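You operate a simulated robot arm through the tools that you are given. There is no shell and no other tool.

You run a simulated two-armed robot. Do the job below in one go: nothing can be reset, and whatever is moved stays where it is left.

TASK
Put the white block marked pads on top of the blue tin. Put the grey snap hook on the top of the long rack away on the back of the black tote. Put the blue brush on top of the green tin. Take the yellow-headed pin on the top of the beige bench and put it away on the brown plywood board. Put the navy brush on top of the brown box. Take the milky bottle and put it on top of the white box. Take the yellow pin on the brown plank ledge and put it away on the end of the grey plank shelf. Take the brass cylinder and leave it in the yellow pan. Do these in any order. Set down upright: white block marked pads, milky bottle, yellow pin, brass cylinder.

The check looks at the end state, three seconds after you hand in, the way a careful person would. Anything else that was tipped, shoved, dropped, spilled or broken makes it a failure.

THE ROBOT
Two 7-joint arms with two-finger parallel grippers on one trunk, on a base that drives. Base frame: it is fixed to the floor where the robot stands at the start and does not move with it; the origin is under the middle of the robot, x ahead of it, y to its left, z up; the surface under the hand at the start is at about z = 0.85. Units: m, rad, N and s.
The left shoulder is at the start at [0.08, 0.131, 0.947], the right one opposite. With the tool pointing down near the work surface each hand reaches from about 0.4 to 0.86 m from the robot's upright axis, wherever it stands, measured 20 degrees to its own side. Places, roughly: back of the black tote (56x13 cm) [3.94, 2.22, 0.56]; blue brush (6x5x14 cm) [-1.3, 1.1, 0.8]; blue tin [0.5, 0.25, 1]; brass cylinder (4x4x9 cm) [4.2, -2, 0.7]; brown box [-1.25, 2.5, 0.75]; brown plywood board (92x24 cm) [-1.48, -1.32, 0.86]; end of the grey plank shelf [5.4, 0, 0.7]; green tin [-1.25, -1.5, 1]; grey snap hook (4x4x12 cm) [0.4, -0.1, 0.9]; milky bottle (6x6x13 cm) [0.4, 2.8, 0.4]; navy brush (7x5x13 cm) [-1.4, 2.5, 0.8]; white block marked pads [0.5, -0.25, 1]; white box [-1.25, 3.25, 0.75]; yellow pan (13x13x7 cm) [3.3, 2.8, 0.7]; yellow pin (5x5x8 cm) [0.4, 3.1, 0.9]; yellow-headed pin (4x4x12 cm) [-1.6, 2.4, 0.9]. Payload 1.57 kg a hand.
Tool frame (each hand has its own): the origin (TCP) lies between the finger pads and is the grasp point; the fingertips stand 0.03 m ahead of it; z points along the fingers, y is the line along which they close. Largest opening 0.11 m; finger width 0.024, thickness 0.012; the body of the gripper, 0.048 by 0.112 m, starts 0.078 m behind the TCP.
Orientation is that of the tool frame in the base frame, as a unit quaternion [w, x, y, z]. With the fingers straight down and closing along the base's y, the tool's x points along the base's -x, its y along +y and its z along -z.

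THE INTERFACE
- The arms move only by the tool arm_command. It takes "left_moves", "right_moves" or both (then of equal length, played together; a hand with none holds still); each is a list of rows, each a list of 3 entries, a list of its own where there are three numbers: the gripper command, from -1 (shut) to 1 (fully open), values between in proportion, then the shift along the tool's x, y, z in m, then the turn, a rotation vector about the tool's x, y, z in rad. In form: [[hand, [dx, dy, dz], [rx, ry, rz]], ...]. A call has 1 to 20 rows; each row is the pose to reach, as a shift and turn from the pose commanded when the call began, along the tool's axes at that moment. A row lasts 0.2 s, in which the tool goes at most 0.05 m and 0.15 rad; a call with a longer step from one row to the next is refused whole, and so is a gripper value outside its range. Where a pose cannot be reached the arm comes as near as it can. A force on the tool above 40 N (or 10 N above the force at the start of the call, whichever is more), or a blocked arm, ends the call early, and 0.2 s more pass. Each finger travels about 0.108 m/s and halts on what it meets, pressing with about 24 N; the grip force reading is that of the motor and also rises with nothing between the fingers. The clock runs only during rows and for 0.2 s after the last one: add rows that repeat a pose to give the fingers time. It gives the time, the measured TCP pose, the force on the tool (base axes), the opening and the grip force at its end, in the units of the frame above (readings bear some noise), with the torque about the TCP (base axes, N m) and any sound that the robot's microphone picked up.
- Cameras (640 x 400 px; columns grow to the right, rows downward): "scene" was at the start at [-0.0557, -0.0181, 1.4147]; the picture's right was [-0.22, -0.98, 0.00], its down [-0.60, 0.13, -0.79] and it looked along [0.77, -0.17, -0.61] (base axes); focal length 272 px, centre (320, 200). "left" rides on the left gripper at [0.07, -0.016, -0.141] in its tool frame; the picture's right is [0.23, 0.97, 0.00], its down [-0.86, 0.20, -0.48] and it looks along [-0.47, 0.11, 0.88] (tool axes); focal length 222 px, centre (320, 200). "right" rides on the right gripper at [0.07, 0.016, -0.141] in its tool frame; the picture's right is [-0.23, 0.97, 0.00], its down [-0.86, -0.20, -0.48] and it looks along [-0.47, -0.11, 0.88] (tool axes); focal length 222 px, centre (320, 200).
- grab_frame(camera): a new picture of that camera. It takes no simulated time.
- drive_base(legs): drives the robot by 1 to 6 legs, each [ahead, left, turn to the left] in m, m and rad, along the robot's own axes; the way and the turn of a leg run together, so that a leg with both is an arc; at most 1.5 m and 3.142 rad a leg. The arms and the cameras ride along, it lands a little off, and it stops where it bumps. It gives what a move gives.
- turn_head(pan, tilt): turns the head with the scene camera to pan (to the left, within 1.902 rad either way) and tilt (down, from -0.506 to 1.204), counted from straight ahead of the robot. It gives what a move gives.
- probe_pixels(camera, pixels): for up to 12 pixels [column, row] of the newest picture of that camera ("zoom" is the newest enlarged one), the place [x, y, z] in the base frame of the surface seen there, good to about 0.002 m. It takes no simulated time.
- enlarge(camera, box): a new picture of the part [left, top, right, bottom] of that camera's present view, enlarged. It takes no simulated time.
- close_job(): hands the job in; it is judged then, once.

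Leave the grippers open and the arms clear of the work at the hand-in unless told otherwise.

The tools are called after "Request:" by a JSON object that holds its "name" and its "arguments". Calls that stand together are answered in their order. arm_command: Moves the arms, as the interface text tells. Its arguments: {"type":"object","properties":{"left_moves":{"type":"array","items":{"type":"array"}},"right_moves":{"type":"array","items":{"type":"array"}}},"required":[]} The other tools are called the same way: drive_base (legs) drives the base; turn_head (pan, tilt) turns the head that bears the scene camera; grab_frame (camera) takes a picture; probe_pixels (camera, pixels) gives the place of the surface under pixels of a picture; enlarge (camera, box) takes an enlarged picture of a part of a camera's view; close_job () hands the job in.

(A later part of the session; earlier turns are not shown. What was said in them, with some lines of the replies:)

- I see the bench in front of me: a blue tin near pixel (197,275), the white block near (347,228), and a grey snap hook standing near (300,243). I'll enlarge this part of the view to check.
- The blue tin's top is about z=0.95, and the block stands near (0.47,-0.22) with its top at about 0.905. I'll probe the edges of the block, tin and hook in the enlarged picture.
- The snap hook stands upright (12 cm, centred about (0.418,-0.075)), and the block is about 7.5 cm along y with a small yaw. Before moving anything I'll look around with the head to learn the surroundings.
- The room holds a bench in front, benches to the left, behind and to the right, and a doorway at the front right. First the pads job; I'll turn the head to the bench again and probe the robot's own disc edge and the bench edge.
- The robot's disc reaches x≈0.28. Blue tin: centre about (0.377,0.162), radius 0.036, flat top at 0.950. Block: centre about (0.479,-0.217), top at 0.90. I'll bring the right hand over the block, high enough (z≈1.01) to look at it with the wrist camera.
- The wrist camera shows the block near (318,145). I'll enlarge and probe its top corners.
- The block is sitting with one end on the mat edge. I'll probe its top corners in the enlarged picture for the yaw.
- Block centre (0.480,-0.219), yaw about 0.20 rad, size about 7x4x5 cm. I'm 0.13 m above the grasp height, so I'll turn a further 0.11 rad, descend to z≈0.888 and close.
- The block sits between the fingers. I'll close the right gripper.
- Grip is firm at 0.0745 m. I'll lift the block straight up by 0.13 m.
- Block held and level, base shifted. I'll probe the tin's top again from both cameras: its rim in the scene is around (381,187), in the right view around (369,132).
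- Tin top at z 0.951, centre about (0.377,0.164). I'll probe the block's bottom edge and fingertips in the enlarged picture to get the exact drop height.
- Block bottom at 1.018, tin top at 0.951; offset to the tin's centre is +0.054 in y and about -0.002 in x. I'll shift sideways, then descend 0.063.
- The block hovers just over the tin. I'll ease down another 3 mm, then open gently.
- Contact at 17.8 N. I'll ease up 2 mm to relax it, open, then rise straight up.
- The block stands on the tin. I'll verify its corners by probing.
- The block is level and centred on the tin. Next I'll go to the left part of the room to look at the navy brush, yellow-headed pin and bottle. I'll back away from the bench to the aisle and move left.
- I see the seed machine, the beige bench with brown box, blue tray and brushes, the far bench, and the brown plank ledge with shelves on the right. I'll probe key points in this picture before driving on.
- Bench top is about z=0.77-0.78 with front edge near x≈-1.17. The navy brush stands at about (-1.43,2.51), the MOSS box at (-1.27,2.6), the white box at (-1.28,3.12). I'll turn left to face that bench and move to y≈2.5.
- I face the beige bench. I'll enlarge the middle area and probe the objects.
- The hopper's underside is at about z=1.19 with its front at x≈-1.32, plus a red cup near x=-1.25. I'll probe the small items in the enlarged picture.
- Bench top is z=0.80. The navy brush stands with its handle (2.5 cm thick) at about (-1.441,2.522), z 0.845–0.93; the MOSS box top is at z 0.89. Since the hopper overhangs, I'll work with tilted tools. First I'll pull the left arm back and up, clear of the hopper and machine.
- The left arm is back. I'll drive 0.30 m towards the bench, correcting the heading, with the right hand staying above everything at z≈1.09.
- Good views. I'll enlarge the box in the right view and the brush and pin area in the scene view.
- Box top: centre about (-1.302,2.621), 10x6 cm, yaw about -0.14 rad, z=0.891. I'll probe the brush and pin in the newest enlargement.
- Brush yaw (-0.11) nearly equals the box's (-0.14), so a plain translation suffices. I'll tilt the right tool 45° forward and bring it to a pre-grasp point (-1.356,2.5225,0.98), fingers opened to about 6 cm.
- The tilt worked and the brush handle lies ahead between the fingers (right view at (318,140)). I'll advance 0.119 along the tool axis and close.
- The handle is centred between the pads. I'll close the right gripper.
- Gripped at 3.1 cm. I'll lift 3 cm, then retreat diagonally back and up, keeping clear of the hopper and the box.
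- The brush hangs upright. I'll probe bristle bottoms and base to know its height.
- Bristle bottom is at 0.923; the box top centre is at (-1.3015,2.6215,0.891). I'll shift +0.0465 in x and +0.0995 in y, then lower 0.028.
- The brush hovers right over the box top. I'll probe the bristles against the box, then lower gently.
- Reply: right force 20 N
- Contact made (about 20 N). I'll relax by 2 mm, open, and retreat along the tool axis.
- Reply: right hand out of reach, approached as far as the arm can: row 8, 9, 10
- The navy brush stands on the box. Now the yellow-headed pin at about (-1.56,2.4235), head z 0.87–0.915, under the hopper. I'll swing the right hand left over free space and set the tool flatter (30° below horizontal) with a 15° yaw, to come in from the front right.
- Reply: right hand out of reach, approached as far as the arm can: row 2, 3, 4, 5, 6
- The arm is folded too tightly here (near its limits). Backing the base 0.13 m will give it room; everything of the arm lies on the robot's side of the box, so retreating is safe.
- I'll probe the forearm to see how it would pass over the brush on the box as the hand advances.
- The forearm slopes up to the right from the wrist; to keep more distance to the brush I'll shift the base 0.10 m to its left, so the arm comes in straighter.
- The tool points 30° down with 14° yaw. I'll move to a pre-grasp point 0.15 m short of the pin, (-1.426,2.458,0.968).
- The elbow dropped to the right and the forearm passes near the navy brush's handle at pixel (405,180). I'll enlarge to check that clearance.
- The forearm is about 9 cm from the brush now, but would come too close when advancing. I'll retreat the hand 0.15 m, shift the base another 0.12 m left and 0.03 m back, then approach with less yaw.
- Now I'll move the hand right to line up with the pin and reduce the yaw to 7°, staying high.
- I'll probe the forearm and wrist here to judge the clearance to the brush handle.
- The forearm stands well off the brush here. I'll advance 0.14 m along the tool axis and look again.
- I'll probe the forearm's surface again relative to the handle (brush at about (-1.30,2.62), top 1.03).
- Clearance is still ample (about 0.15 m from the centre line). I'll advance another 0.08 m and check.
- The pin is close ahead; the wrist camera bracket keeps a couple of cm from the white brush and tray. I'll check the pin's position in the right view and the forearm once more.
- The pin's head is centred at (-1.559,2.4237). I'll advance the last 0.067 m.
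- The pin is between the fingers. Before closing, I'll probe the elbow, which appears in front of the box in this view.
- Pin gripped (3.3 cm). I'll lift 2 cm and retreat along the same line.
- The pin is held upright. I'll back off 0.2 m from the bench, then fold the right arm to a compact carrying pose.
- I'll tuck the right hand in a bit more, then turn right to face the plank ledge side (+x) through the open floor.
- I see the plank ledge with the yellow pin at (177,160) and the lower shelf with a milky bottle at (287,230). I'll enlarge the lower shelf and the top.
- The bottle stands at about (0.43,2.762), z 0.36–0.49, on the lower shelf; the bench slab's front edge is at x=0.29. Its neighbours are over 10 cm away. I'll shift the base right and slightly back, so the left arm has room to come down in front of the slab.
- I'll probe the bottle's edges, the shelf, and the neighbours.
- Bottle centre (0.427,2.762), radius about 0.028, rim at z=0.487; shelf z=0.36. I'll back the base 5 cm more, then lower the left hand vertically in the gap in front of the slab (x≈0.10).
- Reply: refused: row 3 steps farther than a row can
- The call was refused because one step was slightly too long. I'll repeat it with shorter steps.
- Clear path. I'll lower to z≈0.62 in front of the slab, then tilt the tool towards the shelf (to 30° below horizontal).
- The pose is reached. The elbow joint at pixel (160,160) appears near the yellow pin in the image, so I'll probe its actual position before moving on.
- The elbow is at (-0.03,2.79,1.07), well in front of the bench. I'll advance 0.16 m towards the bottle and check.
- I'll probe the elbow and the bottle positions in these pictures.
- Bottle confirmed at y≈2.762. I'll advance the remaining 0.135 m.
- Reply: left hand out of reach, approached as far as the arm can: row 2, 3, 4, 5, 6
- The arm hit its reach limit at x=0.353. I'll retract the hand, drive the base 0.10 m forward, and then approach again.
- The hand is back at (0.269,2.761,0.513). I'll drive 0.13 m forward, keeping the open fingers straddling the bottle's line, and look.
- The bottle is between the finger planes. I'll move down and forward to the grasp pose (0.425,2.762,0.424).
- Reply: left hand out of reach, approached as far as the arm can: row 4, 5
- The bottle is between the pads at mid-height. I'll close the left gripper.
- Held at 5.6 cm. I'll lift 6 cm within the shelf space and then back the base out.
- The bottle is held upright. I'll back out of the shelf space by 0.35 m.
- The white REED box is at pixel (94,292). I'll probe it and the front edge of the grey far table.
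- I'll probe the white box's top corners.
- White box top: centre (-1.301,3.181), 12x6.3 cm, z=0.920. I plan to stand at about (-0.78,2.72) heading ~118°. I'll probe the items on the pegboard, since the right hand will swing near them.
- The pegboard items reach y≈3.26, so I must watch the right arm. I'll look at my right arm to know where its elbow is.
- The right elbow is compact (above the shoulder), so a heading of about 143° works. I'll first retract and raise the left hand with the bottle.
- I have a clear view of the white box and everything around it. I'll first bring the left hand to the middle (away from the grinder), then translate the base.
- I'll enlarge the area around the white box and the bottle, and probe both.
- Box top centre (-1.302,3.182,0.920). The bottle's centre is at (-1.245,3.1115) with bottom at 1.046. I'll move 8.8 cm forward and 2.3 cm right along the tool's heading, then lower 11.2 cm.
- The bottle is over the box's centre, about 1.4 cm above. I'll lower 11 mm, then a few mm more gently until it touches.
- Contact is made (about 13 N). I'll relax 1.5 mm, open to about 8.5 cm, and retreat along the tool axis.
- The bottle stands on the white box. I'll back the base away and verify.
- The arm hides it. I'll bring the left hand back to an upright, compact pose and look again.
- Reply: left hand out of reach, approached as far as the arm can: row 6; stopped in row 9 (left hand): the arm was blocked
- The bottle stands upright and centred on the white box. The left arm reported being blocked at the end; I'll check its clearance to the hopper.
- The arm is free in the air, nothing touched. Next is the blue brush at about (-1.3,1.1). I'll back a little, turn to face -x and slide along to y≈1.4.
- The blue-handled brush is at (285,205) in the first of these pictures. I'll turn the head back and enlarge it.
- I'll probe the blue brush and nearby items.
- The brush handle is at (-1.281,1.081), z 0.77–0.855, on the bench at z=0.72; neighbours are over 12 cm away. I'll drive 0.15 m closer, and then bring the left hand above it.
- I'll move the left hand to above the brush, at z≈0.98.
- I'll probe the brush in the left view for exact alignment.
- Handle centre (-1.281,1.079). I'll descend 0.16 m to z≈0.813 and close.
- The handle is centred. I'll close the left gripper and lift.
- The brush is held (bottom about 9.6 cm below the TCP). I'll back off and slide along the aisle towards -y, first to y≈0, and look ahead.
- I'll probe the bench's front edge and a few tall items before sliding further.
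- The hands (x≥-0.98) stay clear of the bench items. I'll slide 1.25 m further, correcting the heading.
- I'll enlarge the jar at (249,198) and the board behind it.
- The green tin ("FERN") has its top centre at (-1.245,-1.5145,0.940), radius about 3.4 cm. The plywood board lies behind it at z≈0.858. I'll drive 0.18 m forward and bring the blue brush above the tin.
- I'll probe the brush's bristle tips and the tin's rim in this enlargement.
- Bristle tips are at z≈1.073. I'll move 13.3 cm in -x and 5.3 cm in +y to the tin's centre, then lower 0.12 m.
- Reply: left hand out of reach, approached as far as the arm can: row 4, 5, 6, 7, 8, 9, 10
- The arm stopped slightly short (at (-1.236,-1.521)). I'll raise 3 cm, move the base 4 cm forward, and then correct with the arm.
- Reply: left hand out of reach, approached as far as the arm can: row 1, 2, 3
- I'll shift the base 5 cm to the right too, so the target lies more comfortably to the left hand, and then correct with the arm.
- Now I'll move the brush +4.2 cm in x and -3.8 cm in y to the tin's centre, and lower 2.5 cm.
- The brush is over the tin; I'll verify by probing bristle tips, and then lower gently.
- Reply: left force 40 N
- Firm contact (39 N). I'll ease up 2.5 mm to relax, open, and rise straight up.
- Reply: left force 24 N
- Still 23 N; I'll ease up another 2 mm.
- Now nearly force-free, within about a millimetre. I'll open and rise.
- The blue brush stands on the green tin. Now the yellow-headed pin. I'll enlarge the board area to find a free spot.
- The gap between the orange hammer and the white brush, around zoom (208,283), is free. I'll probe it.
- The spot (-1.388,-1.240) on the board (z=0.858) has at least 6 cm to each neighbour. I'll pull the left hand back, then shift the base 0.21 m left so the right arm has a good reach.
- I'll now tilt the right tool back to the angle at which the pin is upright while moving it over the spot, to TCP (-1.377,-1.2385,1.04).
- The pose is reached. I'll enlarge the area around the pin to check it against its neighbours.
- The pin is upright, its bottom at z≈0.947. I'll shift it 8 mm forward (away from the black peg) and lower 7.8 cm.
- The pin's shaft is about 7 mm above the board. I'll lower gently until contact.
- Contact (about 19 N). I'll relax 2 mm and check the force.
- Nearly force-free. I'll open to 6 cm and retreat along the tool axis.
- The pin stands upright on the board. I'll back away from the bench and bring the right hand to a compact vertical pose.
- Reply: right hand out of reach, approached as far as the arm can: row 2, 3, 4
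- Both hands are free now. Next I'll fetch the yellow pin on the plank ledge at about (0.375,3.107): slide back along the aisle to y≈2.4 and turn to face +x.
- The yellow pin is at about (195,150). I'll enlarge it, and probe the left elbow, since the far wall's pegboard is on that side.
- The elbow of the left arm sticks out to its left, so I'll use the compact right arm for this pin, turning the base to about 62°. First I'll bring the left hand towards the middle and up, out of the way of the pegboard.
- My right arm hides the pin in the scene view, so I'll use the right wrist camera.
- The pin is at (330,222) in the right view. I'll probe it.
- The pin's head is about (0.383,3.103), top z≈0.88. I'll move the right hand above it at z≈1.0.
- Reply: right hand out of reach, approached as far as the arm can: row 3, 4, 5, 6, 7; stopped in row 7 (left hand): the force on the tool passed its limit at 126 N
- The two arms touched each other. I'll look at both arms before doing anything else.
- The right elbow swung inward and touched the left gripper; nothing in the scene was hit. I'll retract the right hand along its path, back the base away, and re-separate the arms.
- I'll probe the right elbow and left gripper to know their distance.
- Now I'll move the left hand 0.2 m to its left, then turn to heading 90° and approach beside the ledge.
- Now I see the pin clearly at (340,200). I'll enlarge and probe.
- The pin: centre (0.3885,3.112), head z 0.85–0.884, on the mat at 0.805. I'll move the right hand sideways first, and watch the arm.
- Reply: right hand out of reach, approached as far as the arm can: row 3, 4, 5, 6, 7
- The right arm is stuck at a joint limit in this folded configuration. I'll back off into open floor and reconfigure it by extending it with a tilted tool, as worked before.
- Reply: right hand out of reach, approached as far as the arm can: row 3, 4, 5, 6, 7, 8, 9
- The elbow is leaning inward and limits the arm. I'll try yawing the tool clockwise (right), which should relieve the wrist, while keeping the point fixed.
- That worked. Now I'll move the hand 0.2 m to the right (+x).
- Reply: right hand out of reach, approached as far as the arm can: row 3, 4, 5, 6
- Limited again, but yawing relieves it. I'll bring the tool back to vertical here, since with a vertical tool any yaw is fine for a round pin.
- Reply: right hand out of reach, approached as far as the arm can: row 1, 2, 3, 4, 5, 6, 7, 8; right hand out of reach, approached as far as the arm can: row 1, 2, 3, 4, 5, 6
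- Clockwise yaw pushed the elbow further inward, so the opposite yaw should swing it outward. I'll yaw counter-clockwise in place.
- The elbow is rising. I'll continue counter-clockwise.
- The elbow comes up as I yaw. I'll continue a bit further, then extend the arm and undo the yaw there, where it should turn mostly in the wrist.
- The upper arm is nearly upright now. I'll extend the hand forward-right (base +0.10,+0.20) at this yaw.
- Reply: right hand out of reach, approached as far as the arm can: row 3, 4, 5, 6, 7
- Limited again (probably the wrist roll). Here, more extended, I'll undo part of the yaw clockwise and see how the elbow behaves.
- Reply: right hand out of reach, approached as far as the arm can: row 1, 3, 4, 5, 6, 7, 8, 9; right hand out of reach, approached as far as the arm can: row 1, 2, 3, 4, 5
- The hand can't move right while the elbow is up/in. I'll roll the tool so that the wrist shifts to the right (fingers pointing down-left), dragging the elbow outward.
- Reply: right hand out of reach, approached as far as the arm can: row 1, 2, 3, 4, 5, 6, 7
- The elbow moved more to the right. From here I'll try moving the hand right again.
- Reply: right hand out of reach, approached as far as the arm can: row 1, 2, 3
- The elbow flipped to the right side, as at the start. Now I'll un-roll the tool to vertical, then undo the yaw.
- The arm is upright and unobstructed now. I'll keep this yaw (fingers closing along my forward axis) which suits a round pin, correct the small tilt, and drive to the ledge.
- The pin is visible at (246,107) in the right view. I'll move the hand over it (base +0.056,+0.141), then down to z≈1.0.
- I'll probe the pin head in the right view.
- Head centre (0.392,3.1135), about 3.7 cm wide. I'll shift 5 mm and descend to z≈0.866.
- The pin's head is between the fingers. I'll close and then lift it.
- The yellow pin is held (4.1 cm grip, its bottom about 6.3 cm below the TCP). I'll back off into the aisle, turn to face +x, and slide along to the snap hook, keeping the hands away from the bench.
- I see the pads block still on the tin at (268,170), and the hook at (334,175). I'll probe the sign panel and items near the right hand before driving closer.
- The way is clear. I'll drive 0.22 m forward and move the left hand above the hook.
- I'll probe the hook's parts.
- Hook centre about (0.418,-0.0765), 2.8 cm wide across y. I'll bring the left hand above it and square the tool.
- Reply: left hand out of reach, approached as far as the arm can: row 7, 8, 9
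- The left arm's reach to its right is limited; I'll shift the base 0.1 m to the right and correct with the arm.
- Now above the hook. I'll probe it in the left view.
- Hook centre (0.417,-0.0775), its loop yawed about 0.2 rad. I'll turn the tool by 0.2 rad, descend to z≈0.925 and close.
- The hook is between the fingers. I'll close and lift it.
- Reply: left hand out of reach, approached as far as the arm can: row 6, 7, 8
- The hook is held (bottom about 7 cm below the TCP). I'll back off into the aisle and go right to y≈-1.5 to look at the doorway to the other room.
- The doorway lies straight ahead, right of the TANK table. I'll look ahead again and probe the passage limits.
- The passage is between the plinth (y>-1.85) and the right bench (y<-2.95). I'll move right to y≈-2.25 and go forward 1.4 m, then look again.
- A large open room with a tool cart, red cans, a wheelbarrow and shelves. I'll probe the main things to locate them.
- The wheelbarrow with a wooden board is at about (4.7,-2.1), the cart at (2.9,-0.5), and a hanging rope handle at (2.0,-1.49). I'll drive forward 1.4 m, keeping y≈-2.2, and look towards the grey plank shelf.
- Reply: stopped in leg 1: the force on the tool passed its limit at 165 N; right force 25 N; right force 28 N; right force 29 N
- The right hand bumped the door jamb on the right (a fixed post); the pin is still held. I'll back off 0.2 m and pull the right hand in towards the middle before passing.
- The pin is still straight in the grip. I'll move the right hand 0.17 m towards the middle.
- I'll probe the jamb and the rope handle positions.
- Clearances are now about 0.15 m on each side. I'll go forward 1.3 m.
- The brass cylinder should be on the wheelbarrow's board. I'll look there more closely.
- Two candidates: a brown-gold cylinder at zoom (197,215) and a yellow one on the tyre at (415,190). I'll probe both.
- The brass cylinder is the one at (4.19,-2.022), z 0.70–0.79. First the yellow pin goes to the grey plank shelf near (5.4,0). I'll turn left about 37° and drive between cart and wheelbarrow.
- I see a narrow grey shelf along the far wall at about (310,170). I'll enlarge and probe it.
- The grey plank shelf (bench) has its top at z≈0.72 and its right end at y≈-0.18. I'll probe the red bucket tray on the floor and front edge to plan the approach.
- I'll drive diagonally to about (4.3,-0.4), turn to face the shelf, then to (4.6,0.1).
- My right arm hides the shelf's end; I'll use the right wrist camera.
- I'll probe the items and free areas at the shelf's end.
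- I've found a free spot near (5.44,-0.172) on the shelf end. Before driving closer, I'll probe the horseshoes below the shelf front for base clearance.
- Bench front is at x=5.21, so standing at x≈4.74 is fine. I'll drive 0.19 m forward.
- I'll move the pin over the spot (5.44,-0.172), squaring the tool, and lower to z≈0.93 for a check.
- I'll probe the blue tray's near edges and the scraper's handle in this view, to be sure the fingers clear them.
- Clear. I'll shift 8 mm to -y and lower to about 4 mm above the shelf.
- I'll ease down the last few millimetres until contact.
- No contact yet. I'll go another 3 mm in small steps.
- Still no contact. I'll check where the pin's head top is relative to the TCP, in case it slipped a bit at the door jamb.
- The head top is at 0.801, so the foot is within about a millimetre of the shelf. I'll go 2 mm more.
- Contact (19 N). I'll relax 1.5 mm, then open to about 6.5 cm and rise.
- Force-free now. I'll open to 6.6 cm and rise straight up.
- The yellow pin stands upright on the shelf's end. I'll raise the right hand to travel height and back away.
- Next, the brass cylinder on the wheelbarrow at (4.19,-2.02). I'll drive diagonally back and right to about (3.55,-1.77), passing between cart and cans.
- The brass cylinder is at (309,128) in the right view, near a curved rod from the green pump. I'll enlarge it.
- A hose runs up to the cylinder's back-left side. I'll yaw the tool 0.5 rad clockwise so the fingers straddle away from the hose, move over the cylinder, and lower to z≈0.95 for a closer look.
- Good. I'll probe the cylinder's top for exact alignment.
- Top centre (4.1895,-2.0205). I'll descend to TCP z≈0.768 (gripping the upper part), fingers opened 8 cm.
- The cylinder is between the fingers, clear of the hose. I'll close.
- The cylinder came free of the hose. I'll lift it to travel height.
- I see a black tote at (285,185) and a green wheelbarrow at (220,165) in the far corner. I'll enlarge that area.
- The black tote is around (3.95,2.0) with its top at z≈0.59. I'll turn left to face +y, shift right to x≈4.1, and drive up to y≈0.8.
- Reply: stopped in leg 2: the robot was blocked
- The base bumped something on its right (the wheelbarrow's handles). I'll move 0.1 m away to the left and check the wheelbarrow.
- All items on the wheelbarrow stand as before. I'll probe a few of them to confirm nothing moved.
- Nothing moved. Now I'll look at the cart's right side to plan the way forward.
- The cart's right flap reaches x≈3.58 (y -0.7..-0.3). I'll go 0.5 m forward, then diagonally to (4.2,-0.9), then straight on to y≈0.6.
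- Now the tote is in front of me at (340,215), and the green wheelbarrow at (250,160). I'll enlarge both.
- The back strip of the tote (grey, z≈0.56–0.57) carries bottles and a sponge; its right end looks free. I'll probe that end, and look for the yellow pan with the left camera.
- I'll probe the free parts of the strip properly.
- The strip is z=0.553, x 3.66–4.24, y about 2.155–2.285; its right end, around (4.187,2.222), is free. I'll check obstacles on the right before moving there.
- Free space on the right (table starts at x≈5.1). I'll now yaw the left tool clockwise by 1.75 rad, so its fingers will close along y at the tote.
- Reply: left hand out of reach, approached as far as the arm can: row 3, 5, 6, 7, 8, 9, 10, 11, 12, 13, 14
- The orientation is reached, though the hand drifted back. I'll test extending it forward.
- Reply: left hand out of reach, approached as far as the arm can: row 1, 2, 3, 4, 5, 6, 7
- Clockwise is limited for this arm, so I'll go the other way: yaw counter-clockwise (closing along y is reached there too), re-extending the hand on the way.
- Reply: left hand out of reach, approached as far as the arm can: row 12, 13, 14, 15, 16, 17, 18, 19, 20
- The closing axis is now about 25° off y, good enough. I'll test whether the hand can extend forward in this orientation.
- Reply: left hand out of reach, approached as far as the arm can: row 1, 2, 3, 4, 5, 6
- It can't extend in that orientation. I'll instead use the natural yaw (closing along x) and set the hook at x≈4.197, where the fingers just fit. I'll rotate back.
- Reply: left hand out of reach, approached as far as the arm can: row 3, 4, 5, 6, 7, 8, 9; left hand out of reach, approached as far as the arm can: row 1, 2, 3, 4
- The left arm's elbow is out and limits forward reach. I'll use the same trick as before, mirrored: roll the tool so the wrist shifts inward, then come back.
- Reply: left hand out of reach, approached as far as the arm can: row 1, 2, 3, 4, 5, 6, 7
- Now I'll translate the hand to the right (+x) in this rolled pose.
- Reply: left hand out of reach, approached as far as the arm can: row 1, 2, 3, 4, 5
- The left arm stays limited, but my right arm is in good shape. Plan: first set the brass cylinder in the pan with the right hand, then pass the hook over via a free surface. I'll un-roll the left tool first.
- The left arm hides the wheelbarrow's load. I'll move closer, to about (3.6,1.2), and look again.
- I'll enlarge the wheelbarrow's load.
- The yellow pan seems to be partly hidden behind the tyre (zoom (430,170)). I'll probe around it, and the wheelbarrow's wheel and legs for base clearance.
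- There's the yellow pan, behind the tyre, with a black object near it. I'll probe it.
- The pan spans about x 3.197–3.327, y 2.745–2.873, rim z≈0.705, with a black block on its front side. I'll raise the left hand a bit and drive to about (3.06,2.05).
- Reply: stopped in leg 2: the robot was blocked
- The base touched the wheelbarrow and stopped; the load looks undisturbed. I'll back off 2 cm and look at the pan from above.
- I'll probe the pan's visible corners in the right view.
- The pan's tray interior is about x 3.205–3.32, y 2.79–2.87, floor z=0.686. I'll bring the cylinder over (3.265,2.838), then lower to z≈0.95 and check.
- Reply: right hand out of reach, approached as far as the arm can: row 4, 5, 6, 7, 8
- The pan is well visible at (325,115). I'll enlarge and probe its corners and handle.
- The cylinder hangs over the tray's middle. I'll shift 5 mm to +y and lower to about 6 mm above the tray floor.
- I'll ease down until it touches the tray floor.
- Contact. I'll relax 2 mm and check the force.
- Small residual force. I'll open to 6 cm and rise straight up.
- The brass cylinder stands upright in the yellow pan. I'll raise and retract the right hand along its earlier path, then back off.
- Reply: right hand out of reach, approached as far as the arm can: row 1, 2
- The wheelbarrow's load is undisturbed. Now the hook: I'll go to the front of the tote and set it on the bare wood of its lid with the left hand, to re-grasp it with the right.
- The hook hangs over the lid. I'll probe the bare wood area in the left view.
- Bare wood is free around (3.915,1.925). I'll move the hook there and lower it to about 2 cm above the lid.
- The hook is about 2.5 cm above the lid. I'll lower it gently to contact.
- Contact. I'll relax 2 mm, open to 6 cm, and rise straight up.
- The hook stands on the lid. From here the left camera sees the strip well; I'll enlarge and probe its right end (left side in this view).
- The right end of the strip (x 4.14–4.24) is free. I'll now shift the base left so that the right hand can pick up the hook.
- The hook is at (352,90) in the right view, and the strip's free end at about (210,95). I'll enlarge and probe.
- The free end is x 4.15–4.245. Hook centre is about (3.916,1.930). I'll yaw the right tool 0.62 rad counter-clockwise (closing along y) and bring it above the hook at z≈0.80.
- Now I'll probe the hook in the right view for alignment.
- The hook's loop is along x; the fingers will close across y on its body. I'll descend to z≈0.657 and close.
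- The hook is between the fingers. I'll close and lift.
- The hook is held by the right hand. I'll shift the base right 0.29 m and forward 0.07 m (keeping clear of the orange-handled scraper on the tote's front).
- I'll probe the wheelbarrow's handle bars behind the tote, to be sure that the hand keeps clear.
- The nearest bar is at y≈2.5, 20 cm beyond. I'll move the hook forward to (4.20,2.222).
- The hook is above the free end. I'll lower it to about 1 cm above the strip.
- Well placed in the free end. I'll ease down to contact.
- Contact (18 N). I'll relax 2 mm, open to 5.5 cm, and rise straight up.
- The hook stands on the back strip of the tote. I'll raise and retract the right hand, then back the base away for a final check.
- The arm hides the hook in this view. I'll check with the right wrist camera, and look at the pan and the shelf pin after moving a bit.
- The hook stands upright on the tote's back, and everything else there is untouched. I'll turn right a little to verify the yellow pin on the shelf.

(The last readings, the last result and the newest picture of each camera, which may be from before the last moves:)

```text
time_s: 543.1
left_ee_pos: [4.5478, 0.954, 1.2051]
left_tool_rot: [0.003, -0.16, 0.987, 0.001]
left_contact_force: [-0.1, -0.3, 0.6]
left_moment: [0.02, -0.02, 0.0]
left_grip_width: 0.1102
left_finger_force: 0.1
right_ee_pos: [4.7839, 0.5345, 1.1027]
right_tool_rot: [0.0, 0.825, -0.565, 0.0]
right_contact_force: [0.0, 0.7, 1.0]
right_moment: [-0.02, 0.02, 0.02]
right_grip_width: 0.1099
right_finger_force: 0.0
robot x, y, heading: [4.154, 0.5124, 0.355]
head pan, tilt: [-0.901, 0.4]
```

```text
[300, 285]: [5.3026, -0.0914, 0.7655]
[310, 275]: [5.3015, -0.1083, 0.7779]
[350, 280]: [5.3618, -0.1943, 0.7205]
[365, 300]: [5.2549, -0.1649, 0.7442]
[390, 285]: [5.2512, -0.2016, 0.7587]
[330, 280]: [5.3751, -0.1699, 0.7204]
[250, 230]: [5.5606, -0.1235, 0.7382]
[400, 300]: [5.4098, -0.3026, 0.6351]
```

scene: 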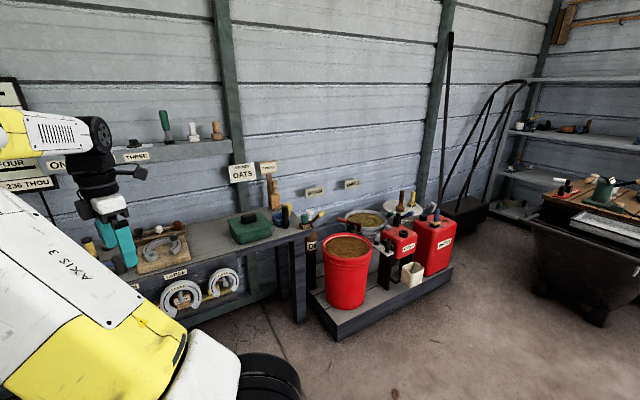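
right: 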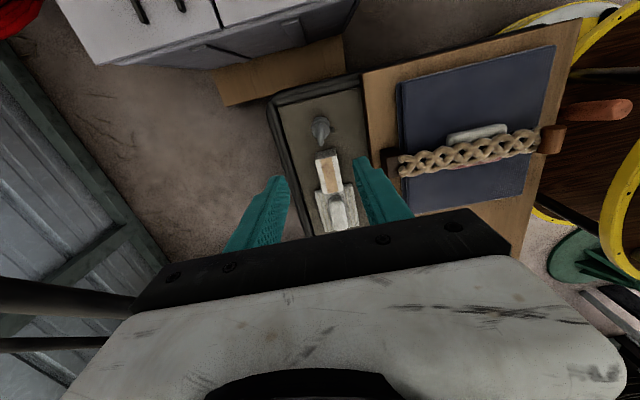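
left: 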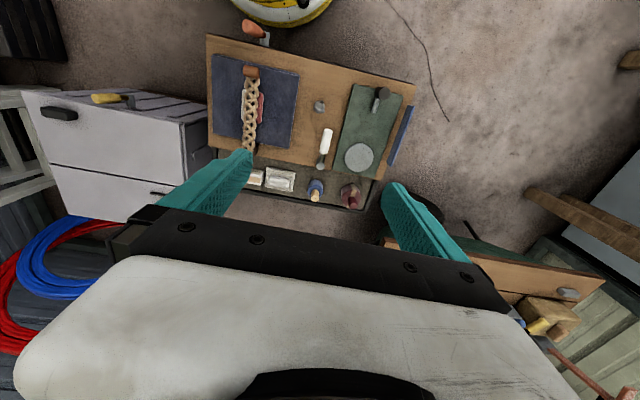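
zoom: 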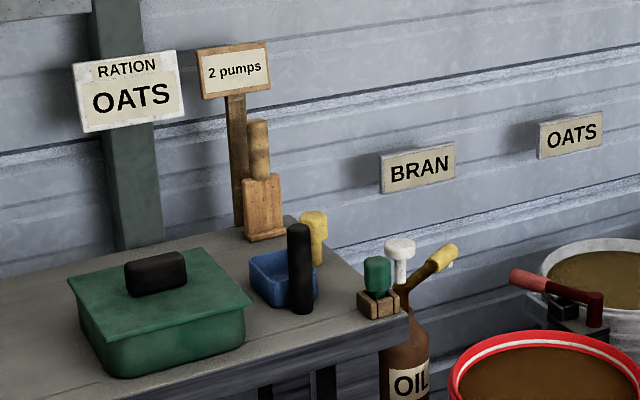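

The yellow pin stands upright on the shelf's end. All eight jobs have been placed and checked: the pads block on the blue tin, the navy brush on the brown box, the bottle on the white box, the yellow-headed pin on the plywood board, the blue brush on the green tin, the yellow pin on the grey shelf's end, the brass cylinder in the yellow pan, and the hook on the tote's back. Both grippers are open and the arms are clear, so I hand in.

Request:
{"name": "close_job", "arguments": {}}

```text
The job is handed in.
```

I placed all eight items and handed the job in; no result of the check has come back. I looked at each item after setting it down, but I did not return to the first room to recheck the five left there.

| Item | Where it is now | Set down |
|---|---|---|
| White block marked pads | On top of the blue tin, centred | Upright |
| Grey snap hook | On the back strip of the black tote, at its right end | Standing |
| Blue brush | On top of the green tin | Standing on its bristles |
| Yellow-headed pin | On the brown plywood board, between the hammer and the white brush | Standing |
| Navy brush | On top of the brown box | Standing on its bristles |
| Milky bottle | On top of the white box, centred | Upright |
| Yellow pin | On the end of the grey plank shelf, near the right edge | Upright |
| Brass cylinder | In the yellow pan | Upright |

- **Bumps:** The base touched both wheelbarrows and the right hand hit the door post. My two arms also knocked together once. The loads on both wheelbarrows looked undisturbed afterwards, and I checked the first one by measurement as well.
- **Snap hook:** I set it down briefly on the tote's lid to change hands, because the left arm could not reach the back strip. Nothing else on the tote moved.
- **Robot at hand-in:** Both grippers were open and the arms were clear of the work.
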